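You operate a simulated robot arm through the tools that you are given. There is no shell and no other tool.

You run a simulated robot arm. Do the job below in one go: nothing can be reset, and whatever is moved stays where it is left.

## Task
Clamp the pasted white half to its mate till set, then wipe the smear, unclamp and bag the join.
Fine: clamp knob at IN till the line is amber, at OUT in the end; wipe with the teal rubbing block and put it back; the grey sand bag ends across the join. Set down upright: rubbing block. What is to be rubbed or washed off counts as gone when no trace of it is left.

It is judged by the outcome, as a careful person would: the job done as asked, and still so three seconds after it is handed in. It fails if anything else is knocked over, pushed out of place, dropped, spilled or broken.

## Robot
A 7-joint arm with a two-finger parallel gripper, fixed in place. Base frame: the origin is at the foot of the arm, x ahead of it, y to its left, z up. Units: m, degrees, N and s.
With the tool pointing down near the work surface it reaches from about 0.4 to 0.9 m from the base axis. Its first joint turns from -143.0 to 143.0 degrees. Payload 3 kg.
Tool frame: the origin (TCP) lies between the finger pads and is the grasp point; the fingertips stand 0.03 m ahead of it; z points along the fingers, y is the line along which they close. The gripper opens to 0.094 m. The fingers are 0.028 m wide and 0.01 m thick; the gripper's body (0.05 by 0.096 m) begins 0.055 m behind the TCP.
Orientation is that of the tool frame in the base frame, as a unit quaternion [x, y, z, w]. With the fingers straight down and closing along the base's y, the tool's x points along the base's -x, its y along +y and its z along -z.

## Interface
- The arm moves only by the tool drive_tool. Its argument "commands" is a list of rows, each a list of 3 entries, a list of its own where there are three numbers: the shift along the tool's x, y, z in m, then the turn, a rotation vector about the tool's x, y, z in degrees, then the opening, from 0 (shut) to 1 (fully open). In form: [[[dx, dy, dz], [wx, wy, wz], gripper], ...]. A call has 1 to 20 rows; each row shifts and turns the commanded pose from where the row before left it, along the tool's axes as they then stand. Rows are played at 5 a second. More than 0.05 m and 8.6 degrees between two rows, or a gripper value outside its range, and nothing of the call is played. Where a pose cannot be reached the arm comes as near as it can. A force on the tool above 40 N (or 10 N above the force at the start of the call, whichever is more), or a blocked arm, ends the call early, and 0.2 s more pass. Each finger travels about 0.072 m/s and halts on what it meets, pressing with about 40 N; the grip force reading is that of the motor and also rises with nothing between the fingers. The clock runs only during rows and for 0.2 s after the last one: add rows that do not move to give the fingers time. It gives the time, the measured TCP pose, the force on the tool (base axes), the opening and the grip force at its end, in the units of the frame above (readings bear some noise), with the torque about the TCP (base axes, N m) and any sound that the robot's microphone picked up.
- Cameras (640 x 400 px; columns grow to the right, rows downward): "scene" is fixed at [0.4109, -0.5097, 1.6628]; the picture's right is [0.94, -0.34, 0.00], its down [-0.22, -0.62, -0.75] and it looks along [0.25, 0.71, -0.66] (base axes); focal length 322 px, centre (320, 200). "wrist" rides on the gripper at [0.076, 0.014, -0.103] in the tool frame; the picture's right is [-0.18, 0.98, 0.00], its down [-0.75, -0.14, -0.64] and it looks along [-0.63, -0.12, 0.77] (tool axes); focal length 243 px, centre (320, 200). There is no depth. A picture from a camera that has moved, and an enlarged one, comes with that camera's place and axes in the base frame and with its lens. The place of the scene camera against the robot may be out by one fixed shift of up to 0.018 m in any direction.
- capture(camera): a new picture of that camera. No time passes.
- inspect(camera, box): a new picture of the part [left, top, right, bottom] of that camera's present view, enlarged. No time passes.
- close_job(): hands the job in; it is judged then, once.

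Places have to be worked out from the pictures, the camera data and where the tool is seen. Open the gripper and draw the arm clear of the work before you hand the job in, unless the task says otherwise.

The tools are called after "Emit:" by a JSON object that holds its "fn" and its "kwargs". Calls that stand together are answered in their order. drive_tool: Moves the arm, as the interface text tells. Its arguments: {"type":"object","properties":{"commands":{"type":"array","items":{"type":"array"}}},"required":["commands"]} The other tools are called the same way: capture (camera) takes a picture; inspect (camera, box) takes an enlarged picture of a part of a camera's view; close_job () hands the job in.

At the start:

```text
t: 0.0
eef_pos: [0.5145, 0.2185, 1.2074]
tcp_rot: [0.001, 1.0, 0.001, 0.0]
force: [-0.3, 0.2, 0.3]
moment: [0.03, -0.02, -0.01]
width: 0.0936
finger_force: 0.1
```

scene: 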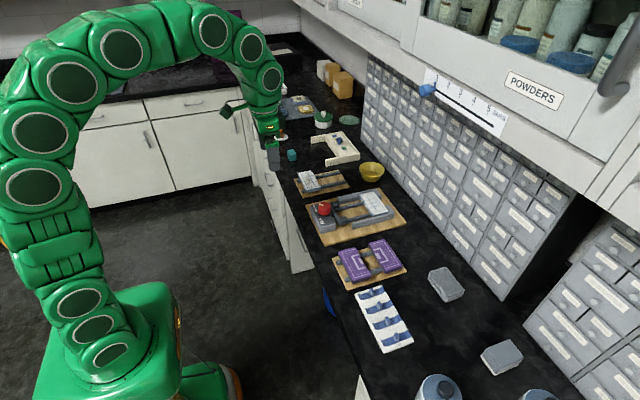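
wrist: 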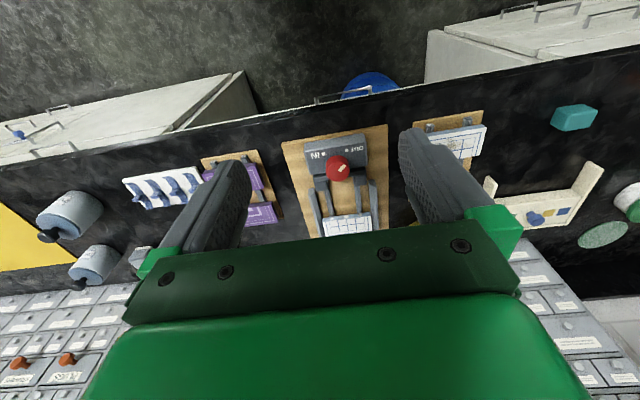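

The pictures show a bench with several jigs; I take enlarged views of the work area first.

Emit:
{"fn": "inspect", "kwargs": {"camera": "scene", "box": [290, 160, 420, 250]}}

Emit:
{"fn": "inspect", "kwargs": {"camera": "scene", "box": [240, 60, 400, 170]}}

Emit:
{"fn": "inspect", "kwargs": {"camera": "scene", "box": [320, 230, 560, 400]}}

Emit:
{"fn": "inspect", "kwargs": {"camera": "wrist", "box": [270, 120, 410, 240]}}

Emit:
{"fn": "inspect", "kwargs": {"camera": "scene", "box": [400, 60, 600, 180]}}

```text
4.44 times, centred on (355, 205) of scene
camera zoom: at [0.4109, -0.5097, 1.6628], right [0.94, -0.34, 0.0], down [-0.22, -0.62, -0.75], along [0.25, 0.71, -0.66], focal length 1432 px, centre (164, 178)
```

zoom: 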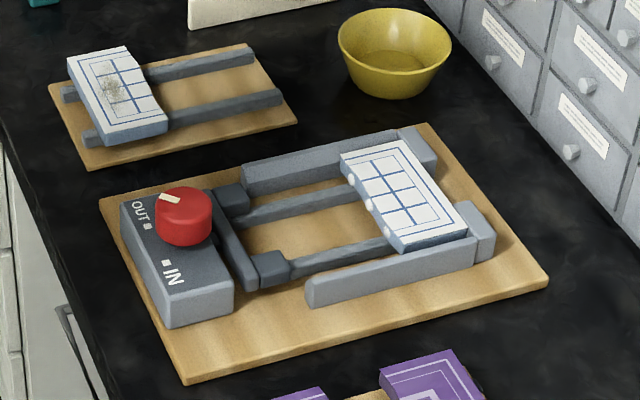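

```text
3.64 times, centred on (320, 115) of scene
camera zoom: at [0.4109, -0.5097, 1.6628], right [0.94, -0.34, 0.0], down [-0.22, -0.62, -0.75], along [0.25, 0.71, -0.66], focal length 1172 px, centre (320, 509)
```

zoom: 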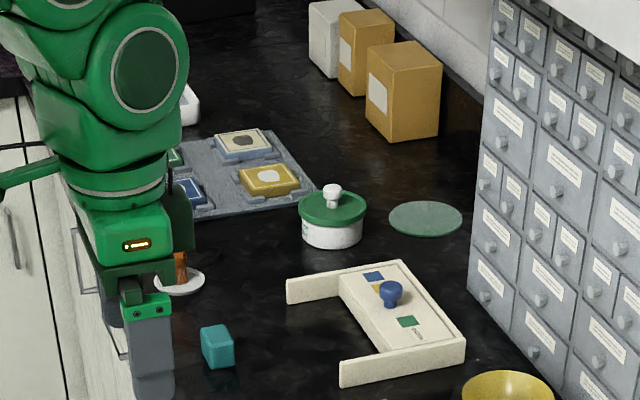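

```text
2.35 times, centred on (440, 315) of scene
camera zoom: at [0.4109, -0.5097, 1.6628], right [0.94, -0.34, 0.0], down [-0.22, -0.62, -0.75], along [0.25, 0.71, -0.66], focal length 758 px, centre (38, -71)
```

zoom: 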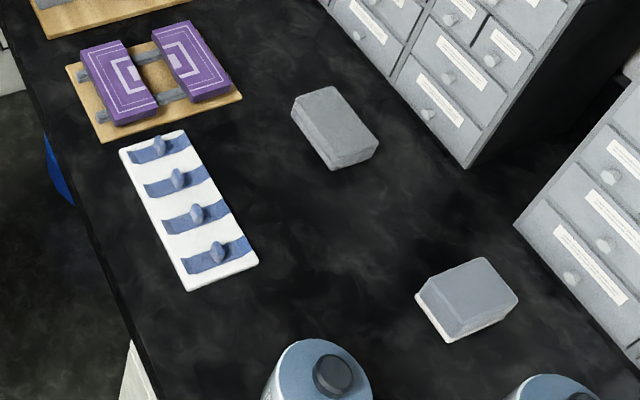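

```text
3.33 times, centred on (340, 180) of wrist
camera zoom: at [0.4387, 0.2332, 1.3094], right [0.18, 0.98, 0.0], down [0.75, -0.14, 0.64], along [0.63, -0.12, -0.77], focal length 809 px, centre (253, 267)
```

zoom: 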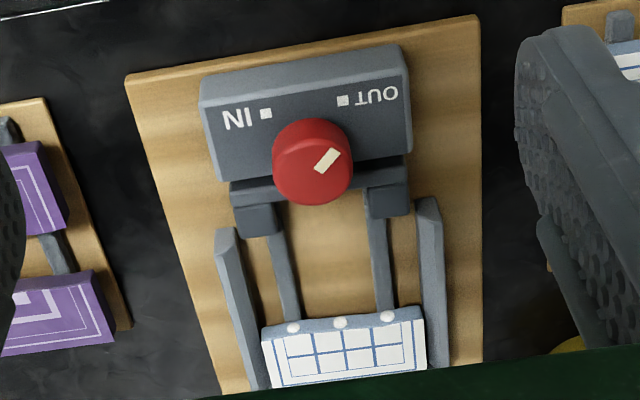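

```text
3.20 times, centred on (500, 120) of scene
camera zoom: at [0.4109, -0.5097, 1.6628], right [0.94, -0.34, 0.0], down [-0.22, -0.62, -0.75], along [0.25, 0.71, -0.66], focal length 1031 px, centre (-256, 456)
```

zoom: 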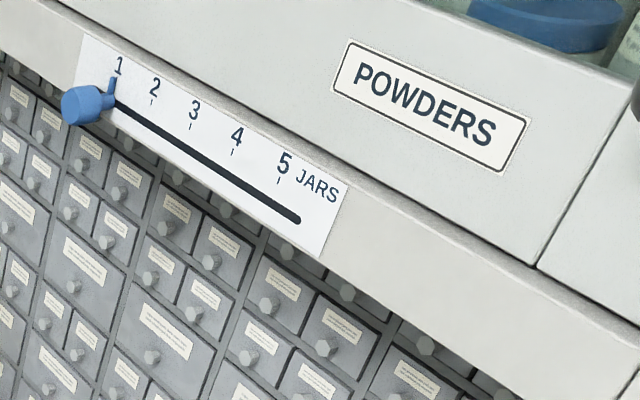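

Triangulating the knob top from both views gives about (0.68, 0.22, 0.93); the smeared half sits near (0.70, 0.44). I move the wrist camera over the smeared half for a closer look.

Emit:
{"fn": "drive_tool", "kwargs": {"commands": [[[-0.0193, 0.0369, 0.0262], [0, 0, 0], 1], [[-0.0193, 0.0369, 0.0262], [0, 0, 0], 1], [[-0.0193, 0.0369, 0.0262], [0, 0, 0], 1], [[-0.0193, 0.0369, 0.0262], [0, 0, 0], 1], [[-0.0193, 0.0369, 0.0262], [0, 0, 0], 1], [[-0.0193, 0.0369, 0.0262], [0, 0, 0], 1], [[0, 0, 0], [0, 0, 0], 1], [[0, 0, 0], [0, 0, 0], 1]]}}

Emit:
{"fn": "capture", "kwargs": {"camera": "wrist"}}

Emit:
{"fn": "inspect", "kwargs": {"camera": "wrist", "box": [220, 60, 460, 240]}}

Emit:
{"fn": "capture", "kwargs": {"camera": "scene"}}

```text
t: 1.8
eef_pos: [0.6301, 0.442, 1.0491]
tcp_rot: [0.001, 1.0, 0.0, 0.0]
force: [0.3, 0.0, 0.4]
moment: [0.0, 0.0, 0.02]
width: 0.094
finger_force: 0.1
```

```text
taken
camera wrist: at [0.5531, 0.4567, 1.1525], right [0.18, 0.98, 0.0], down [0.75, -0.14, 0.64], along [0.63, -0.12, -0.77], focal length 243 px, centre (320, 200)
```

wrist: 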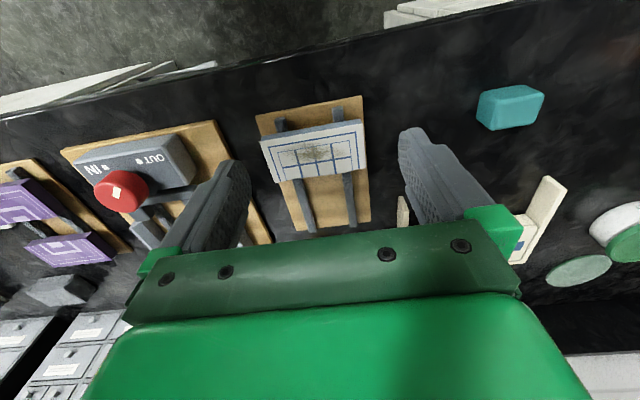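

```text
2.22 times, centred on (340, 150) of wrist
camera zoom: at [0.5531, 0.4567, 1.1525], right [0.18, 0.98, 0.0], down [0.75, -0.14, 0.64], along [0.63, -0.12, -0.77], focal length 539 px, centre (276, 311)
```

zoom: 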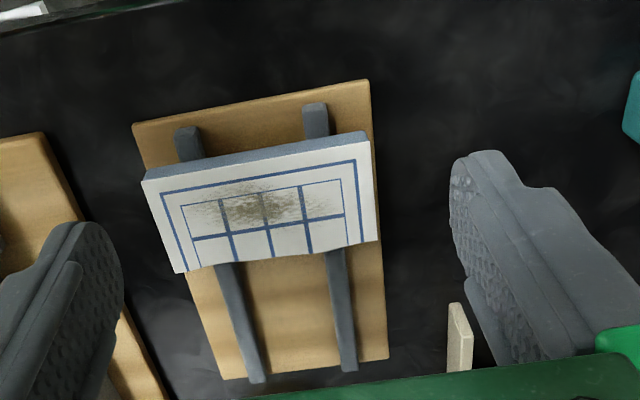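

```text
taken
```

scene: 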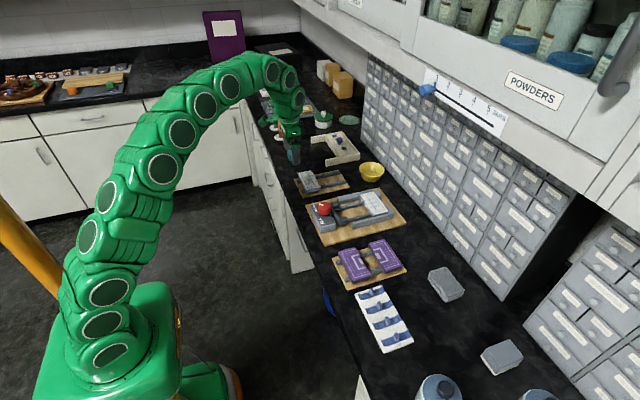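

The smeared half has its wavy mating edge facing away from the arm (+x), so it carries over to the clamp without turning. Next I look closely at the clamp with the pasted half in it.

Emit:
{"fn": "drive_tool", "kwargs": {"commands": [[[0.0, -0.045, 0], [0, 0, 0], 1], [[0.0, -0.045, 0], [0, 0, 0], 1], [[0.0, -0.045, 0], [0, 0, 0], 1], [[0.0, -0.045, 0], [0, 0, 0], 1], [[0.0, -0.04, 0], [0, 0, 0], 1], [[0, 0, 0], [0, 0, 0], 1], [[0, 0, 0], [0, 0, 0], 1]]}}

Emit:
{"fn": "capture", "kwargs": {"camera": "wrist"}}

Emit:
{"fn": "inspect", "kwargs": {"camera": "wrist", "box": [220, 60, 460, 240]}}

```text
t: 3.4
eef_pos: [0.6269, 0.2196, 1.0505]
tcp_rot: [0.0, 1.0, 0.0, -0.001]
force: [0.4, 0.0, 1.3]
moment: [0.01, -0.01, 0.0]
width: 0.0942
finger_force: 0.1
```

```text
taken
camera wrist: at [0.552, 0.2342, 1.1524], right [0.18, 0.98, 0.0], down [0.75, -0.14, 0.64], along [0.63, -0.12, -0.77], focal length 243 px, centre (320, 200)
```

wrist: 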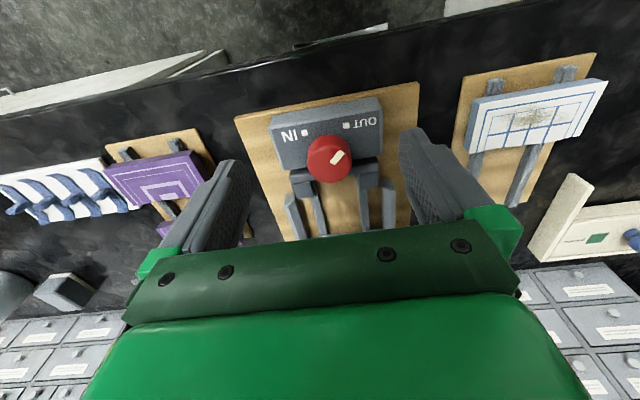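

```text
2.22 times, centred on (340, 150) of wrist
camera zoom: at [0.552, 0.2342, 1.1524], right [0.18, 0.98, 0.0], down [0.75, -0.14, 0.64], along [0.63, -0.12, -0.77], focal length 539 px, centre (276, 311)
```

zoom: 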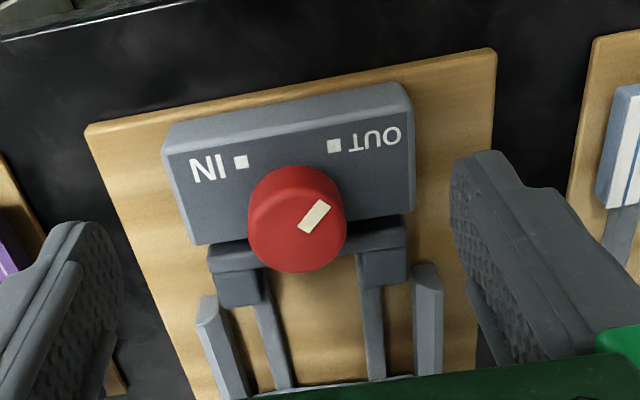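

The knob points at OUT, with IN a quarter turn counter-clockwise seen from above. I enlarge the knob for exact geometry.

Emit:
{"fn": "inspect", "kwargs": {"camera": "wrist", "box": [280, 85, 400, 185]}}

Emit:
{"fn": "inspect", "kwargs": {"camera": "scene", "box": [300, 180, 410, 250]}}

Emit:
{"fn": "inspect", "kwargs": {"camera": "wrist", "box": [0, 240, 130, 330]}}

```text
4.00 times, centred on (340, 135) of wrist
camera zoom: at [0.552, 0.2342, 1.1524], right [0.18, 0.98, 0.0], down [0.75, -0.14, 0.64], along [0.63, -0.12, -0.77], focal length 970 px, centre (240, 460)
```

zoom: 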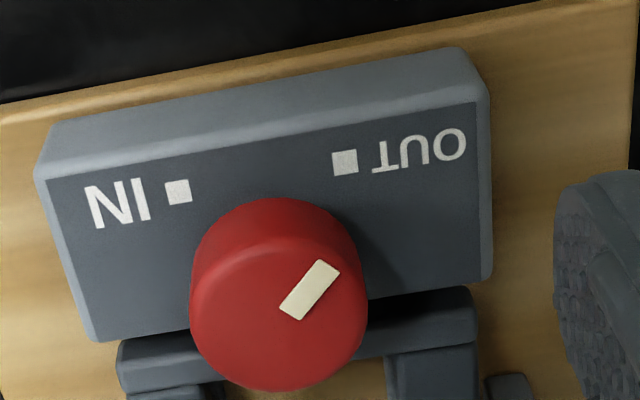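

```text
5.71 times, centred on (355, 215) of scene
camera zoom: at [0.4109, -0.5097, 1.6628], right [0.94, -0.34, 0.0], down [-0.22, -0.62, -0.75], along [0.25, 0.71, -0.66], focal length 1841 px, centre (120, 114)
```

zoom: 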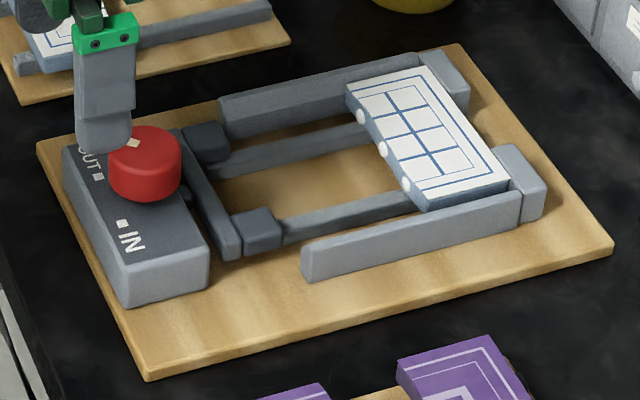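

```text
4.44 times, centred on (65, 285) of wrist
camera zoom: at [0.552, 0.2342, 1.1524], right [0.18, 0.98, 0.0], down [0.75, -0.14, 0.64], along [0.63, -0.12, -0.77], focal length 1078 px, centre (1453, -178)
```

zoom: 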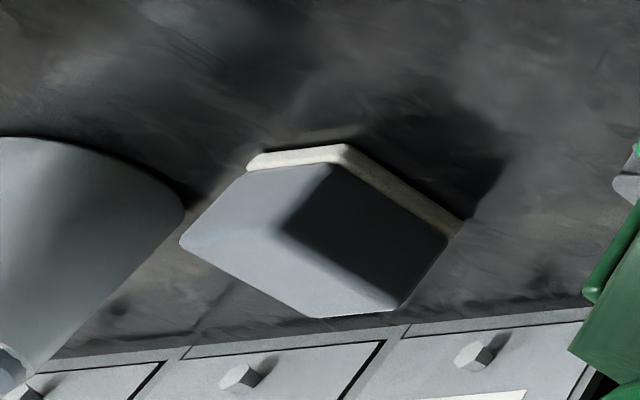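

The second grey thing has a white felt face (an eraser), so the plain grey cushion nearer is the sand bag. I enlarge the smeared half from this camera place to triangulate heights.

Emit:
{"fn": "inspect", "kwargs": {"camera": "wrist", "box": [440, 40, 640, 190]}}

Emit:
{"fn": "inspect", "kwargs": {"camera": "wrist", "box": [220, 70, 440, 245]}}

```text
2.67 times, centred on (540, 115) of wrist
camera zoom: at [0.552, 0.2342, 1.1524], right [0.18, 0.98, 0.0], down [0.75, -0.14, 0.64], along [0.63, -0.12, -0.77], focal length 647 px, centre (-267, 427)
```

zoom: 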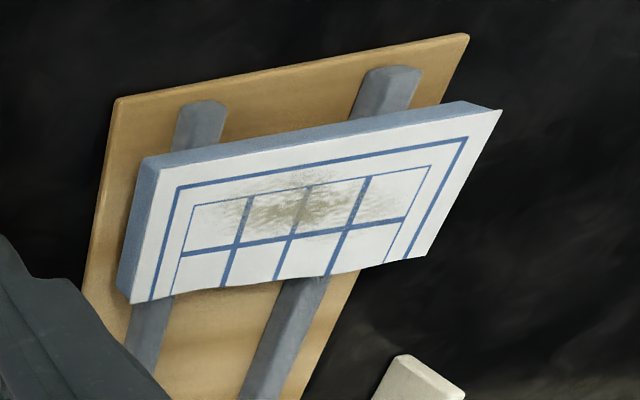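

```text
2.29 times, centred on (330, 158) of wrist
camera zoom: at [0.552, 0.2342, 1.1524], right [0.18, 0.98, 0.0], down [0.75, -0.14, 0.64], along [0.63, -0.12, -0.77], focal length 555 px, centre (297, 297)
```

zoom: 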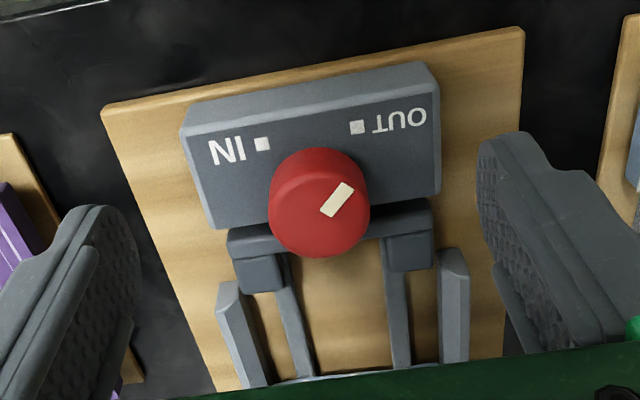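

Triangulation puts the smeared half at x 0.6575–0.7115, y 0.372–0.481, top z≈0.913, resting on rails over a board at z≈0.884. Now I move forward and up to see the clamp interior and pasted half.

Emit:
{"fn": "drive_tool", "kwargs": {"commands": [[[-0.04, 0, -0.025], [0, 0, 0], 1], [[-0.04, 0, -0.025], [0, 0, 0], 1], [[-0.013, 0, 0], [0, 0, 0], 1], [[0, 0, 0], [0, 0, 0], 1], [[0, 0, 0], [0, 0, 0], 1]]}}

Emit:
{"fn": "capture", "kwargs": {"camera": "wrist"}}

Emit:
{"fn": "inspect", "kwargs": {"camera": "wrist", "box": [240, 80, 420, 240]}}

```text
t: 4.6
eef_pos: [0.7218, 0.2183, 1.0991]
tcp_rot: [0.0, 1.0, 0.0, 0.0]
force: [-0.3, -0.1, -0.1]
moment: [0.01, 0.02, 0.04]
width: 0.094
finger_force: 0.0
```

```text
taken
camera wrist: at [0.646, 0.2343, 1.2021], right [0.18, 0.98, 0.0], down [0.75, -0.14, 0.64], along [0.63, -0.12, -0.77], focal length 243 px, centre (320, 200)
```

wrist: 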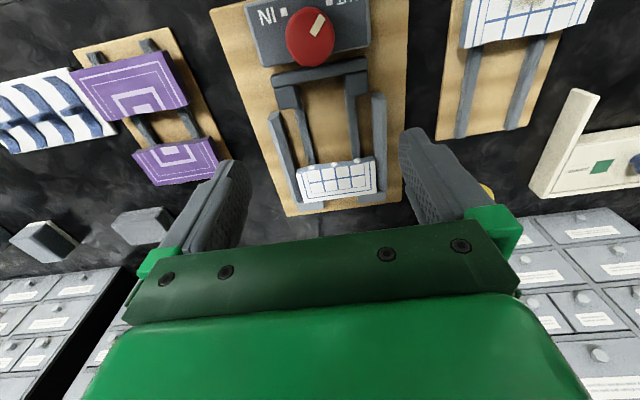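

```text
2.50 times, centred on (330, 160) of wrist
camera zoom: at [0.646, 0.2343, 1.2021], right [0.18, 0.98, 0.0], down [0.75, -0.14, 0.64], along [0.63, -0.12, -0.77], focal length 606 px, centre (295, 300)
```

zoom: 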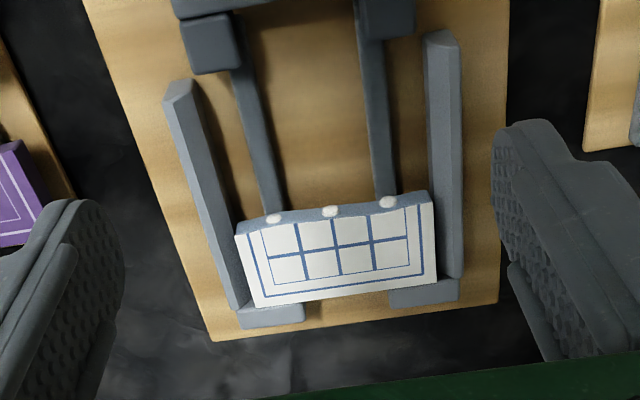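

The pasted half sits at x 0.827–0.8815, y 0.166–0.2765 (centre y 0.221), top ≈0.916; the pusher is at x≈0.738, so there's room. I go above the smeared half and turn the tool 90° so the fingers close along x.

Emit:
{"fn": "drive_tool", "kwargs": {"commands": [[[0.0075, 0.0416, 0.0098], [0, 0, 0], 1], [[0.0075, 0.0416, 0.0098], [0, 0, 0], 1], [[0.0075, 0.0416, 0.0098], [0, 0, 0], 1], [[0.0075, 0.0416, 0.0098], [0, 0, 0], 1], [[0.0075, 0.0416, 0.0098], [0, 0, 0], 1], [[0, 0, 0], [0, 0, 8.1818], 1], [[0, 0, 0], [0, 0, 8.1818], 1], [[0, 0, 0], [0, 0, 8.1818], 1], [[0, 0, 0], [0, 0, 8.1818], 1], [[0, 0, 0], [0, 0, 8.1818], 1], [[0, 0, 0], [0, 0, 8.1818], 1], [[0, 0, 0], [0, 0, 8.1818], 1], [[0, 0, 0], [0, 0, 8.1818], 1], [[0, 0, 0], [0, 0, 8.1818], 1], [[0, 0, 0], [0, 0, 8.1818], 1], [[0, 0, 0], [0, 0, 8.1818], 1], [[0, 0, 0], [0, 0, 0], 1], [[0, 0, 0], [0, 0, 0], 1]]}}

Emit:
{"fn": "capture", "kwargs": {"camera": "wrist"}}

Emit:
{"fn": "capture", "kwargs": {"camera": "scene"}}

```text
t: 8.4
eef_pos: [0.6862, 0.4273, 1.0494]
tcp_rot: [0.707, 0.707, 0.0, 0.0]
force: [-0.8, -0.4, -0.1]
moment: [0.0, 0.0, 0.0]
width: 0.094
finger_force: 0.1
```

```text
taken
camera wrist: at [0.7003, 0.505, 1.1534], right [0.98, -0.18, 0.0], down [-0.14, -0.75, 0.64], along [-0.12, -0.63, -0.77], focal length 243 px, centre (320, 200)
```

wrist: 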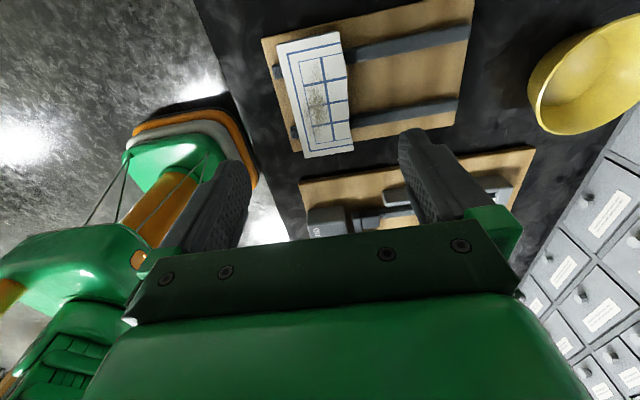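

```text
taken
```

scene: 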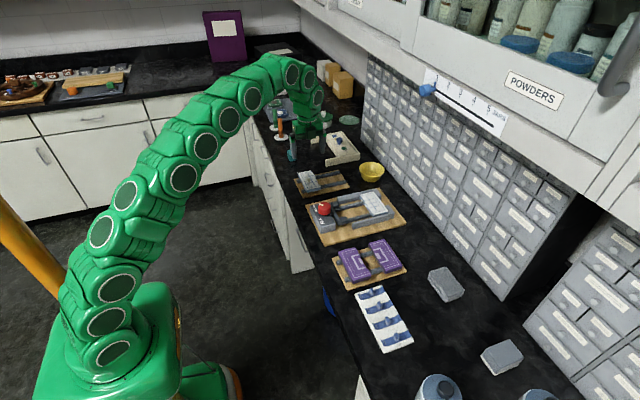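

The new view confirms the half's centre at about (0.685, 0.426). I descend over it with fingers open.

Emit:
{"fn": "drive_tool", "kwargs": {"commands": [[[-0.0005, -0.0008, 0.043], [0, 0, 0], 1], [[-0.0005, -0.0008, 0.043], [0, 0, 0], 1], [[0, 0, 0.033], [0, 0, 0], 1], [[0, 0, 0], [0, 0, 0], 1], [[0, 0, 0], [0, 0, 0], 1]]}}

Emit:
{"fn": "capture", "kwargs": {"camera": "wrist"}}

Emit:
{"fn": "inspect", "kwargs": {"camera": "scene", "box": [280, 150, 370, 210]}}

```text
t: 9.6
eef_pos: [0.6851, 0.4259, 0.9307]
tcp_rot: [0.706, 0.708, 0.0, 0.0]
force: [-0.4, 0.1, 0.0]
moment: [0.01, 0.0, -0.01]
width: 0.0942
finger_force: 0.1
```

```text
taken
camera wrist: at [0.6992, 0.5026, 1.0348], right [0.98, -0.18, 0.0], down [-0.14, -0.75, 0.64], along [-0.12, -0.63, -0.77], focal length 243 px, centre (320, 200)
```

wrist: 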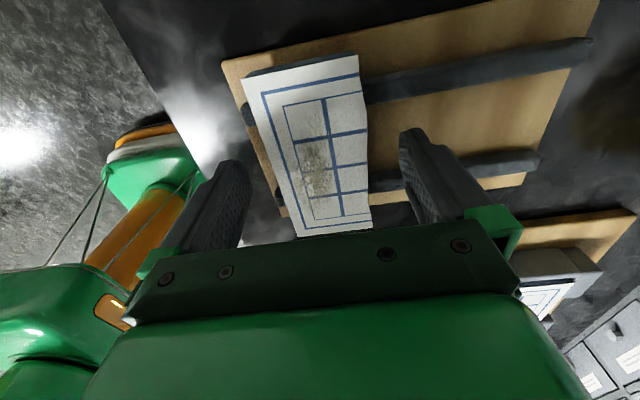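

```text
6.67 times, centred on (325, 180) of scene
camera zoom: at [0.4109, -0.5097, 1.6628], right [0.94, -0.34, 0.0], down [-0.22, -0.62, -0.75], along [0.25, 0.71, -0.66], focal length 2148 px, centre (287, 333)
```

zoom: 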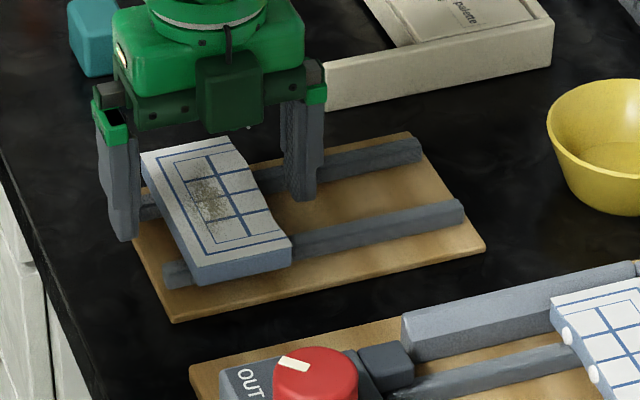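

Fingers straddle the half cleanly. I descend the last centimetre and close.

Emit:
{"fn": "drive_tool", "kwargs": {"commands": [[[0, 0, 0.01], [0, 0, 0], 1], [[0, 0, 0], [0, 0, 0], 1], [[0, 0, 0], [0, 0, 0], 0.3], [[0, 0, 0], [0, 0, 0], 0.3], [[0, 0, 0], [0, 0, 0], 0.3], [[0, 0, 0], [0, 0, 0], 0.3]]}}

Emit:
{"fn": "inspect", "kwargs": {"camera": "scene", "box": [280, 150, 370, 210]}}

```text
t: 11.0
eef_pos: [0.6854, 0.4268, 0.9208]
tcp_rot: [0.707, 0.707, 0.0, 0.0]
force: [-0.7, -0.3, 0.1]
moment: [-0.01, -0.02, 0.02]
width: 0.0544
finger_force: 39.8
```

```text
6.67 times, centred on (325, 180) of scene
camera zoom: at [0.4109, -0.5097, 1.6628], right [0.94, -0.34, 0.0], down [-0.22, -0.62, -0.75], along [0.25, 0.71, -0.66], focal length 2148 px, centre (287, 333)
```

zoom: 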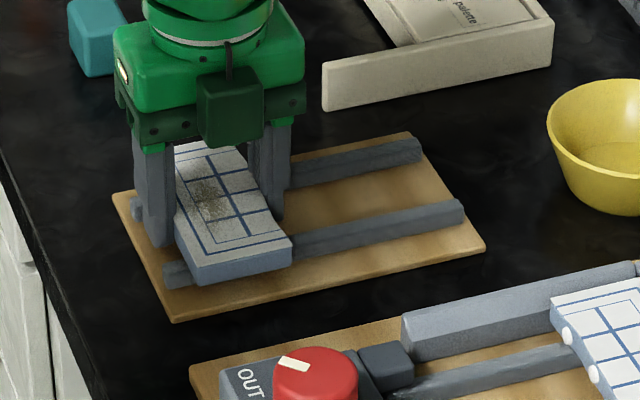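

Gripped at 54 mm. I lift it slowly and check the hold.

Emit:
{"fn": "drive_tool", "kwargs": {"commands": [[[0, 0, -0.01], [0, 0, 0], 0.3], [[0, 0, -0.03], [0, 0, 0], 0.3], [[0, 0, -0.045], [0, 0, 0], 0.3], [[0, 0, 0], [0, 0, 0], 0.3], [[0, 0, 0], [0, 0, 0], 0.3]]}}

Emit:
{"fn": "capture", "kwargs": {"camera": "wrist"}}

Emit:
{"fn": "inspect", "kwargs": {"camera": "scene", "box": [280, 140, 370, 200]}}

```text
t: 12.2
eef_pos: [0.6854, 0.4257, 1.005]
tcp_rot: [0.707, 0.707, 0.001, 0.0]
force: [0.9, -0.2, -0.4]
moment: [0.0, -0.01, 0.0]
width: 0.0286
finger_force: 0.0
```

```text
taken
camera wrist: at [0.6996, 0.5029, 1.1087], right [0.98, -0.18, 0.0], down [-0.14, -0.75, 0.64], along [-0.12, -0.63, -0.77], focal length 243 px, centre (320, 200)
```

wrist: 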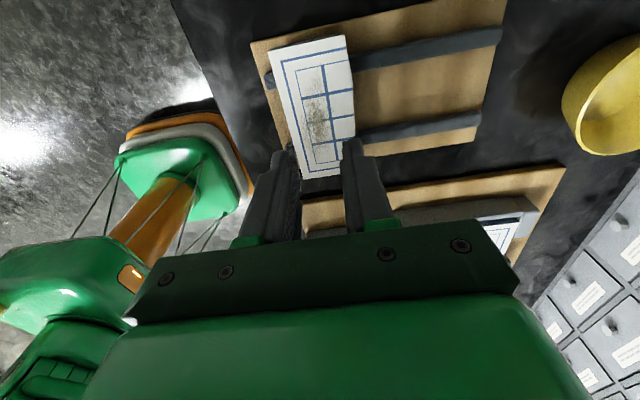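

```text
6.67 times, centred on (325, 170) of scene
camera zoom: at [0.4109, -0.5097, 1.6628], right [0.94, -0.34, 0.0], down [-0.22, -0.62, -0.75], along [0.25, 0.71, -0.66], focal length 2148 px, centre (287, 400)
```

zoom: 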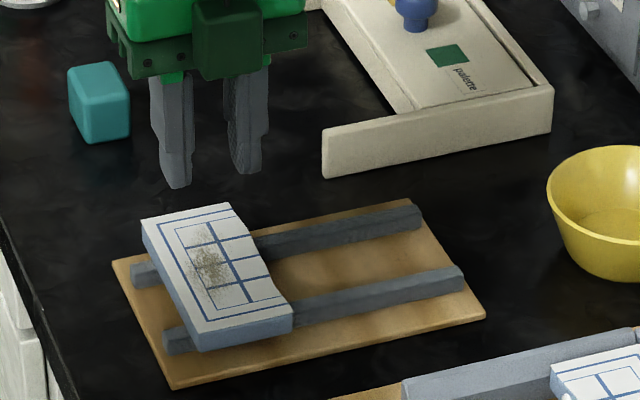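

The half slipped out of the fingers straight away, and still lies on its rails unmoved (corners re-measured the same). I reopen, go down slightly deeper, grip with the fingers commanded fully shut, and lift only a few mm to check.

Emit:
{"fn": "drive_tool", "kwargs": {"commands": [[[0, 0, 0], [0, 0, 0], 1], [[0, 0, 0], [0, 0, 0], 1], [[0, 0, 0], [0, 0, 0], 1], [[0, 0, 0.04], [0, 0, 0], 1], [[0, 0, 0.04], [0, 0, 0], 1], [[0, 0, 0.008], [0, 0, 0], 1], [[0, 0, 0], [0, 0, 0], 1], [[0, 0, 0], [0, 0, 0], 1]]}}

Emit:
{"fn": "inspect", "kwargs": {"camera": "scene", "box": [295, 165, 355, 205]}}

Emit:
{"fn": "inspect", "kwargs": {"camera": "wrist", "box": [200, 40, 460, 240]}}

```text
t: 14.0
eef_pos: [0.6843, 0.4259, 0.9165]
tcp_rot: [0.706, 0.708, 0.001, 0.0]
force: [-1.1, 0.3, -0.3]
moment: [0.01, -0.03, -0.04]
width: 0.0941
finger_force: 0.1
```

```text
10.00 times, centred on (325, 185) of scene
camera zoom: at [0.4109, -0.5097, 1.6628], right [0.94, -0.34, 0.0], down [-0.22, -0.62, -0.75], along [0.25, 0.71, -0.66], focal length 3222 px, centre (270, 350)
```

zoom: 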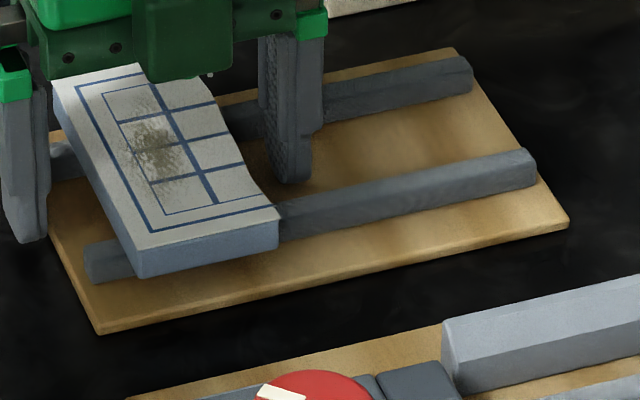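

```text
2.00 times, centred on (330, 140) of wrist
camera zoom: at [0.6981, 0.5027, 1.0202], right [0.98, -0.18, 0.0], down [-0.14, -0.75, 0.64], along [-0.12, -0.63, -0.77], focal length 485 px, centre (300, 320)
```

zoom: 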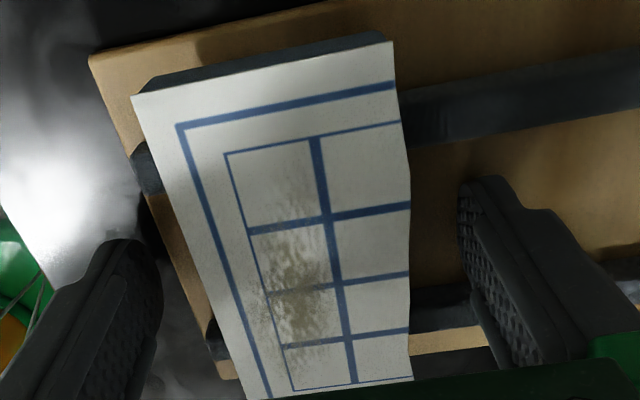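

Fingers are around the half again, tips just above the board. I close fully and lift 5 mm as a test.

Emit:
{"fn": "drive_tool", "kwargs": {"commands": [[[0, 0, 0], [0, 0, 0], 0], [[0, 0, 0], [0, 0, 0], 0], [[0, 0, 0], [0, 0, 0], 0], [[0, 0, 0], [0, 0, 0], 0], [[0, 0, 0], [0, 0, 0], 0], [[0, 0, -0.002], [0, 0, 0], 0], [[0, 0, -0.003], [0, 0, 0], 0]]}}

Emit:
{"fn": "inspect", "kwargs": {"camera": "scene", "box": [295, 165, 355, 205]}}

```text
t: 15.6
eef_pos: [0.683, 0.4265, 0.9209]
tcp_rot: [0.707, 0.707, -0.001, 0.0]
force: [0.2, -0.4, -1.9]
moment: [-0.01, -0.05, -0.02]
width: 0.0545
finger_force: 40.1
```

```text
10.00 times, centred on (325, 185) of scene
camera zoom: at [0.4109, -0.5097, 1.6628], right [0.94, -0.34, 0.0], down [-0.22, -0.62, -0.75], along [0.25, 0.71, -0.66], focal length 3222 px, centre (270, 350)
```

zoom: 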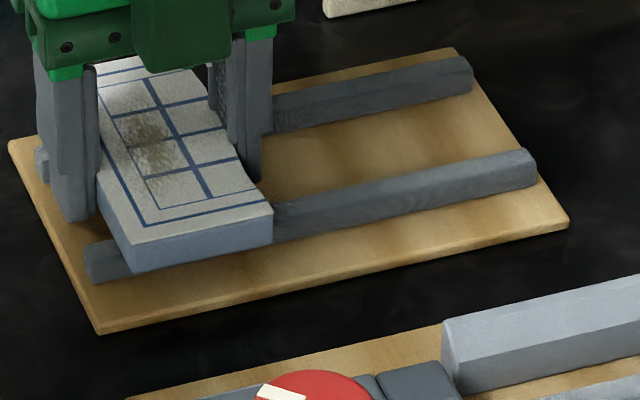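

Tool force −1.9 N in z and width 54.5 mm: the half is now carried. I lift on gently.

Emit:
{"fn": "drive_tool", "kwargs": {"commands": [[[0, 0, -0.004], [0, 0, 0], 0], [[0, 0, -0.006], [0, 0, 0], 0], [[0, 0, -0.01], [0, 0, 0], 0], [[0, 0, -0.015], [0, 0, 0], 0], [[0, 0, -0.015], [0, 0, 0], 0], [[0, 0, -0.01], [0, 0, 0], 0], [[0, 0, 0], [0, 0, 0], 0]]}}

Emit:
{"fn": "capture", "kwargs": {"camera": "wrist"}}

Emit:
{"fn": "inspect", "kwargs": {"camera": "scene", "box": [295, 155, 355, 195]}}

```text
t: 17.2
eef_pos: [0.682, 0.425, 0.9828]
tcp_rot: [0.707, 0.707, 0.0, 0.0]
force: [-0.9, -0.3, -2.3]
moment: [-0.03, 0.0, -0.01]
width: 0.0545
finger_force: 39.8
```

```text
taken
camera wrist: at [0.6987, 0.5024, 1.0849], right [0.98, -0.18, 0.0], down [-0.14, -0.75, 0.64], along [-0.12, -0.63, -0.77], focal length 243 px, centre (320, 200)
```

wrist: 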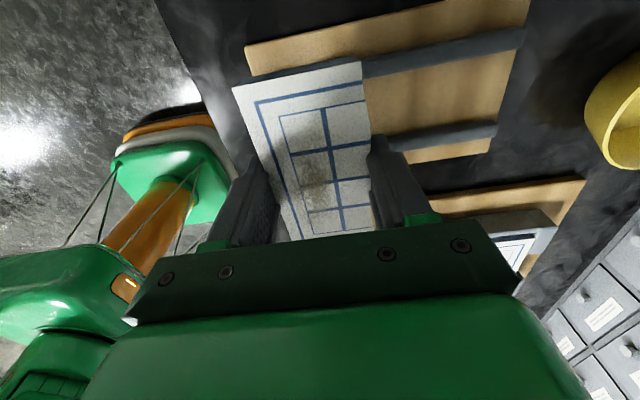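

```text
10.00 times, centred on (325, 175) of scene
camera zoom: at [0.4109, -0.5097, 1.6628], right [0.94, -0.34, 0.0], down [-0.22, -0.62, -0.75], along [0.25, 0.71, -0.66], focal length 3222 px, centre (270, 450)
```

zoom: 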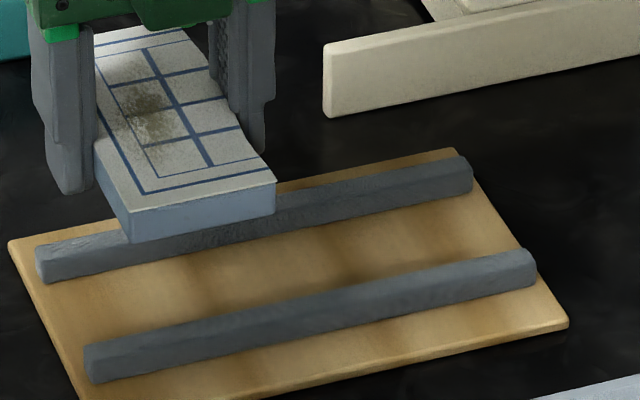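

The half is held level and unyawed. I carry it over the gap in the clamp at modest speed.

Emit:
{"fn": "drive_tool", "kwargs": {"commands": [[[0, 0, -0.015], [0, 0, 0], 0], [[-0.0255, 0.01225, 0], [0, 0, 0], 0], [[-0.0255, 0.01225, 0], [0, 0, 0], 0], [[-0.0255, 0.01225, 0], [0, 0, 0], 0], [[-0.0255, 0.01225, 0], [0, 0, 0], 0], [[-0.0255, 0.01225, 0], [0, 0, 0], 0], [[-0.0255, 0.01225, 0], [0, 0, 0], 0], [[-0.0255, 0.01225, 0], [0, 0, 0], 0], [[-0.0255, 0.01225, 0], [0, 0, 0], 0], [[0, 0, 0], [0, 0, 0], 0], [[0, 0, 0], [0, 0, 0], 0]]}}

Emit:
{"fn": "capture", "kwargs": {"camera": "wrist"}}

Emit:
{"fn": "inspect", "kwargs": {"camera": "wrist", "box": [200, 40, 460, 240]}}

Emit:
{"fn": "inspect", "kwargs": {"camera": "scene", "box": [310, 175, 400, 235]}}

```text
t: 19.6
eef_pos: [0.7817, 0.2239, 0.9992]
tcp_rot: [0.707, 0.707, 0.0, 0.0]
force: [0.4, -0.2, -0.9]
moment: [-0.01, 0.01, -0.02]
width: 0.0544
finger_force: 39.5
```

```text
taken
camera wrist: at [0.7958, 0.3001, 1.1017], right [0.98, -0.18, 0.0], down [-0.14, -0.75, 0.64], along [-0.12, -0.63, -0.77], focal length 243 px, centre (320, 200)
```

wrist: 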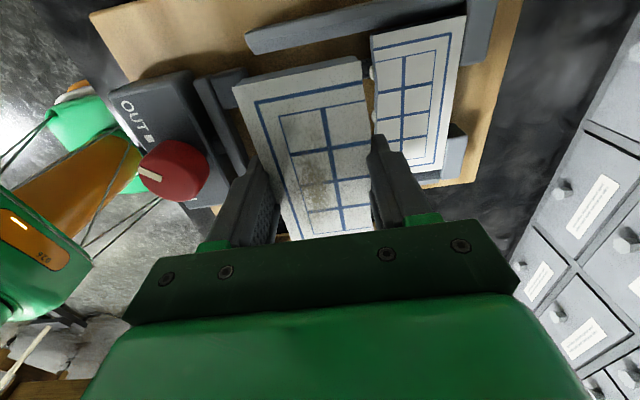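

```text
2.00 times, centred on (330, 140) of wrist
camera zoom: at [0.7958, 0.3001, 1.1017], right [0.98, -0.18, 0.0], down [-0.14, -0.75, 0.64], along [-0.12, -0.63, -0.77], focal length 485 px, centre (300, 320)
```

zoom: 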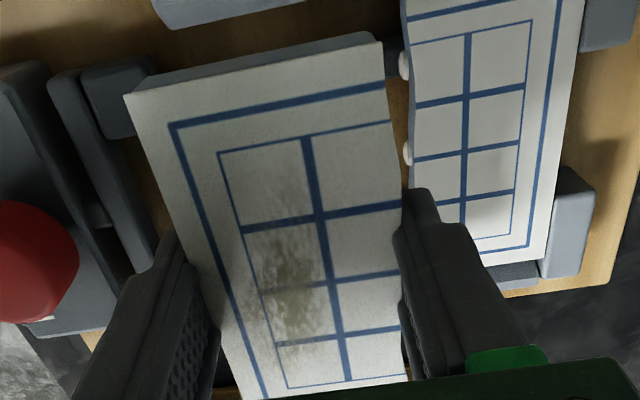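

```text
6.67 times, centred on (355, 205) of scene
camera zoom: at [0.4109, -0.5097, 1.6628], right [0.94, -0.34, 0.0], down [-0.22, -0.62, -0.75], along [0.25, 0.71, -0.66], focal length 2148 px, centre (87, 167)
```

zoom: 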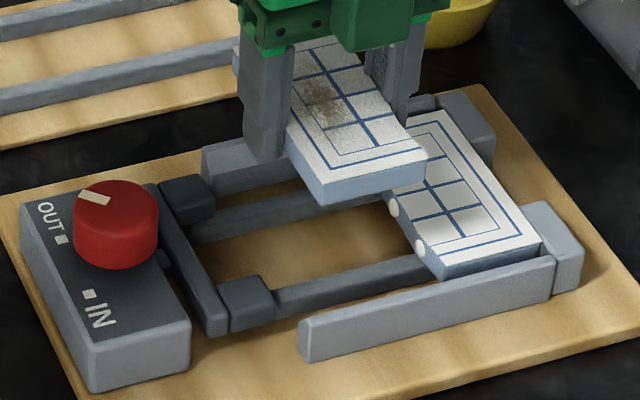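

The half hovers over the gap, its +x finger just clear of the paste dots in plan. I enlarge the guides to measure side clearance before lowering.

Emit:
{"fn": "inspect", "kwargs": {"camera": "scene", "box": [345, 190, 405, 230]}}

Emit:
{"fn": "inspect", "kwargs": {"camera": "wrist", "box": [230, 0, 390, 110]}}

Emit:
{"fn": "inspect", "kwargs": {"camera": "scene", "box": [330, 175, 390, 215]}}

```text
10.00 times, centred on (375, 210) of scene
camera zoom: at [0.4109, -0.5097, 1.6628], right [0.94, -0.34, 0.0], down [-0.22, -0.62, -0.75], along [0.25, 0.71, -0.66], focal length 3222 px, centre (-230, 100)
```

zoom: 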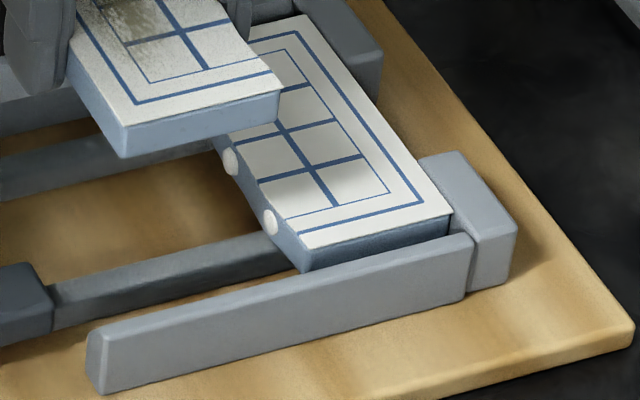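

```text
3.64 times, centred on (310, 55) of wrist
camera zoom: at [0.7958, 0.3001, 1.1017], right [0.98, -0.18, 0.0], down [-0.14, -0.75, 0.64], along [-0.12, -0.63, -0.77], focal length 882 px, centre (356, 727)
```

zoom: 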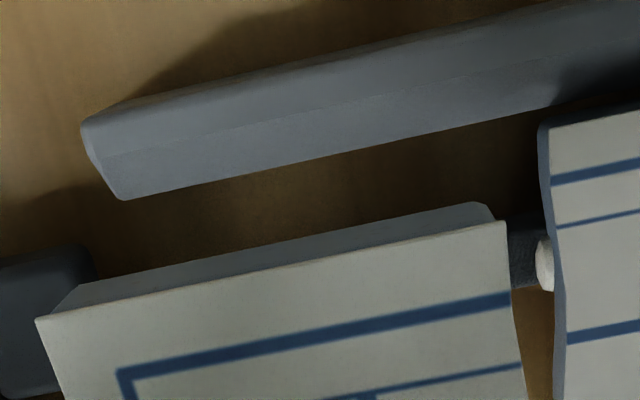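

```text
10.00 times, centred on (360, 195) of scene
camera zoom: at [0.4109, -0.5097, 1.6628], right [0.94, -0.34, 0.0], down [-0.22, -0.62, -0.75], along [0.25, 0.71, -0.66], focal length 3222 px, centre (-80, 250)
```

zoom: 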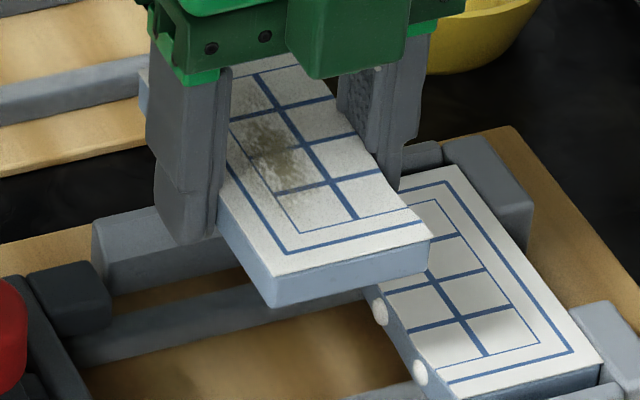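

Guides lie at y≈0.162 and 0.279 (about 3–4 mm spare each side). I shift 3 mm in −y and 2.5 mm in −x, lower to just above the guides, and look again.

Emit:
{"fn": "drive_tool", "kwargs": {"commands": [[[-0.003, -0.0025, 0], [0, 0, 0], 0], [[0, 0, 0.02], [0, 0, 0], 0], [[0, 0, 0.02], [0, 0, 0], 0], [[0, 0, 0.015], [0, 0, 0], 0], [[0, 0, 0], [0, 0, 0], 0], [[0, 0, 0], [0, 0, 0], 0]]}}

Emit:
{"fn": "inspect", "kwargs": {"camera": "wrist", "box": [200, 0, 460, 240]}}

Emit:
{"fn": "inspect", "kwargs": {"camera": "scene", "box": [340, 180, 400, 220]}}

```text
t: 21.0
eef_pos: [0.78, 0.2184, 0.9441]
tcp_rot: [0.708, 0.707, 0.0, 0.0]
force: [0.1, 0.3, -2.8]
moment: [0.01, 0.0, 0.0]
width: 0.0547
finger_force: 40.0
```

```text
1.67 times, centred on (330, 120) of wrist
camera zoom: at [0.7942, 0.2963, 1.047], right [0.98, -0.18, 0.0], down [-0.14, -0.75, 0.64], along [-0.12, -0.63, -0.77], focal length 404 px, centre (303, 333)
```

zoom: 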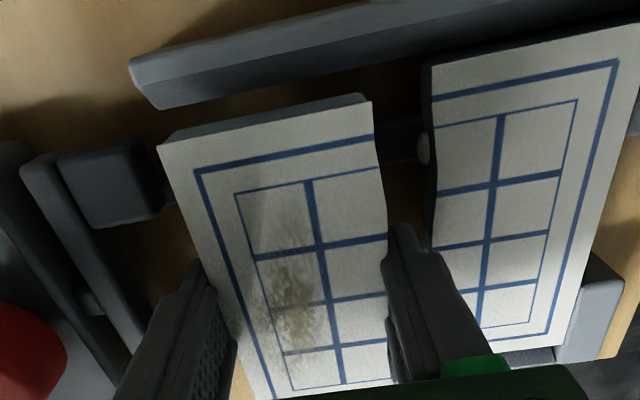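

```text
10.00 times, centred on (370, 200) of scene
camera zoom: at [0.4109, -0.5097, 1.6628], right [0.94, -0.34, 0.0], down [-0.22, -0.62, -0.75], along [0.25, 0.71, -0.66], focal length 3222 px, centre (-180, 200)
```

zoom: 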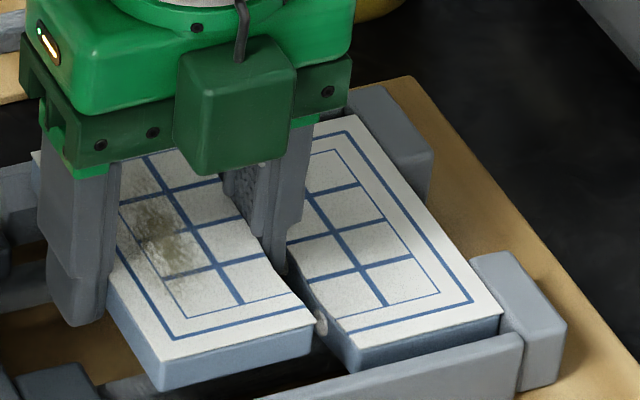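

The held half is at y 0.165–0.275, x 0.7535–0.806, well placed; I back it 2 mm in −x and lower gently until it seats.

Emit:
{"fn": "drive_tool", "kwargs": {"commands": [[[0.0005, -0.002, 0], [0, 0, 0], 0], [[0, 0, 0.009], [0, 0, 0], 0], [[0, 0, 0.008], [0, 0, 0], 0], [[0, 0, 0.002], [0, 0, 0], 0], [[0, 0, 0.002], [0, 0, 0], 0], [[0, 0, 0.001], [0, 0, 0], 0], [[0, 0, 0], [0, 0, 0], 0]]}}

Emit:
{"fn": "inspect", "kwargs": {"camera": "wrist", "box": [200, 0, 460, 240]}}

Emit:
{"fn": "inspect", "kwargs": {"camera": "scene", "box": [340, 180, 400, 220]}}

```text
t: 22.5
eef_pos: [0.7789, 0.2203, 0.9254]
tcp_rot: [0.707, 0.707, 0.002, 0.001]
force: [0.0, 0.2, 6.8]
moment: [0.06, 0.23, 0.05]
width: 0.0547
finger_force: 39.9
stopped in row 7: the force on the tool passed its limit at 42 N (the readings are from after the stop); the commanded pose is now the measured one
```

```text
1.67 times, centred on (330, 120) of wrist
camera zoom: at [0.7926, 0.297, 1.0278], right [0.98, -0.18, 0.0], down [-0.14, -0.75, 0.64], along [-0.11, -0.63, -0.77], focal length 404 px, centre (303, 333)
```

zoom: 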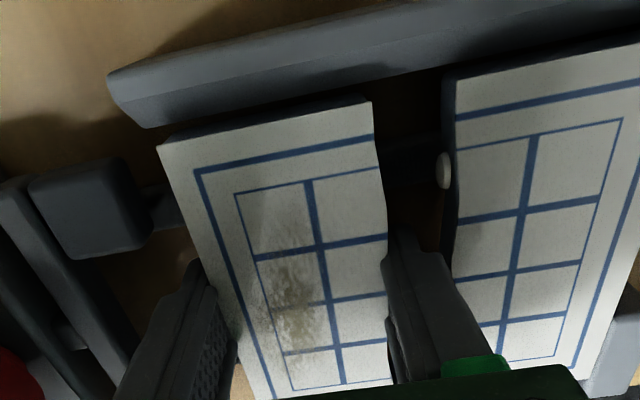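

```text
10.00 times, centred on (370, 200) of scene
camera zoom: at [0.4109, -0.5097, 1.6628], right [0.94, -0.34, 0.0], down [-0.22, -0.62, -0.75], along [0.25, 0.71, -0.66], focal length 3222 px, centre (-180, 200)
```

zoom: 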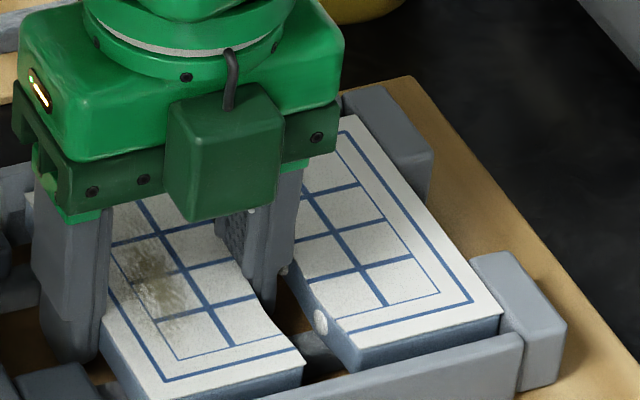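

Contact with 42 N at TCP z 0.925; the half's top looks level with the mate's (both ≈0.918), so it is seated on the rails. I open a little to release.

Emit:
{"fn": "drive_tool", "kwargs": {"commands": [[[0, 0, 0], [0, 0, 0], 0.62], [[0, 0, 0], [0, 0, 0], 0.62], [[0, 0, 0], [0, 0, 0], 0.62], [[0, 0, 0], [0, 0, 0], 0.62]]}}

Emit:
{"fn": "inspect", "kwargs": {"camera": "wrist", "box": [200, 0, 460, 240]}}

Emit:
{"fn": "inspect", "kwargs": {"camera": "scene", "box": [340, 180, 400, 220]}}

```text
t: 23.5
eef_pos: [0.7792, 0.2197, 0.925]
tcp_rot: [0.707, 0.707, 0.001, 0.001]
force: [0.0, 0.4, 0.4]
moment: [0.0, -0.04, 0.0]
width: 0.0582
finger_force: 0.1
```

```text
1.67 times, centred on (330, 120) of wrist
camera zoom: at [0.7925, 0.297, 1.0271], right [0.98, -0.18, 0.0], down [-0.14, -0.75, 0.64], along [-0.12, -0.63, -0.77], focal length 404 px, centre (303, 333)
```

zoom: 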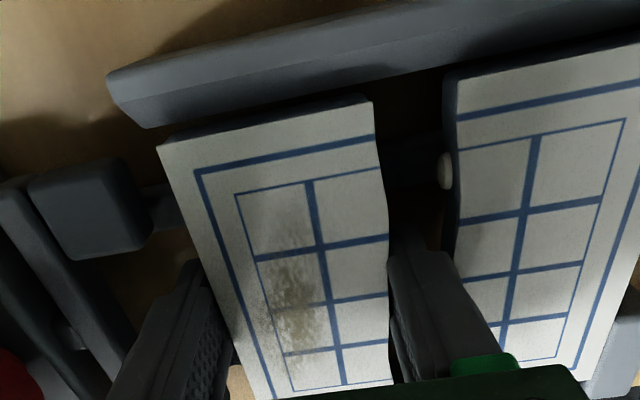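

```text
10.00 times, centred on (370, 200) of scene
camera zoom: at [0.4109, -0.5097, 1.6628], right [0.94, -0.34, 0.0], down [-0.22, -0.62, -0.75], along [0.25, 0.71, -0.66], focal length 3222 px, centre (-180, 200)
```

zoom: 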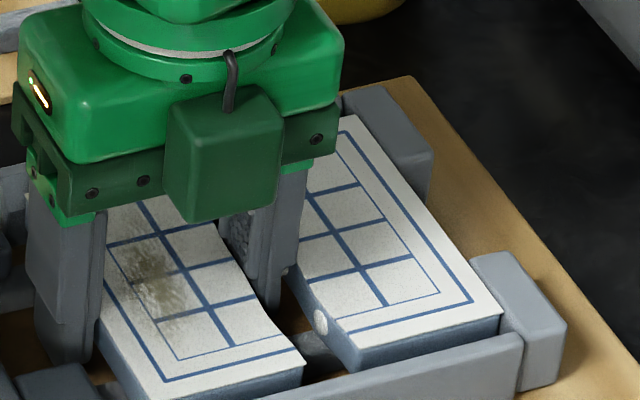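

Released without movement. I rise straight up.

Emit:
{"fn": "drive_tool", "kwargs": {"commands": [[[0, 0, -0.01], [0, 0, 0], 0.62], [[0, 0, -0.03], [0, 0, 0], 0.62], [[0, 0, -0.04], [0, 0, 0], 0.62], [[0, 0, -0.02], [0, 0, 0], 0.62], [[0, 0, 0], [0, 0, 0], 0.62]]}}

Emit:
{"fn": "inspect", "kwargs": {"camera": "wrist", "box": [200, 0, 460, 240]}}

Emit:
{"fn": "inspect", "kwargs": {"camera": "scene", "box": [310, 175, 400, 235]}}

```text
t: 24.7
eef_pos: [0.7791, 0.2204, 1.023]
tcp_rot: [0.707, 0.707, 0.001, 0.002]
force: [0.1, 0.2, -0.1]
moment: [0.02, -0.02, 0.0]
width: 0.0583
finger_force: 0.1
```

```text
1.67 times, centred on (330, 120) of wrist
camera zoom: at [0.7927, 0.2967, 1.1263], right [0.98, -0.18, 0.0], down [-0.14, -0.75, 0.64], along [-0.12, -0.63, -0.77], focal length 404 px, centre (303, 333)
```

zoom: 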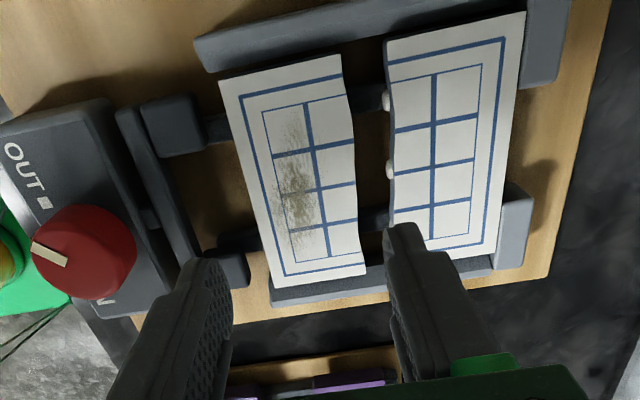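

```text
6.67 times, centred on (355, 205) of scene
camera zoom: at [0.4109, -0.5097, 1.6628], right [0.94, -0.34, 0.0], down [-0.22, -0.62, -0.75], along [0.25, 0.71, -0.66], focal length 2148 px, centre (87, 167)
```

zoom: 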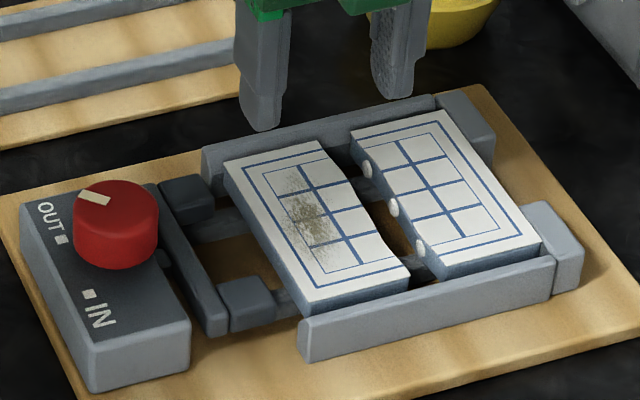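

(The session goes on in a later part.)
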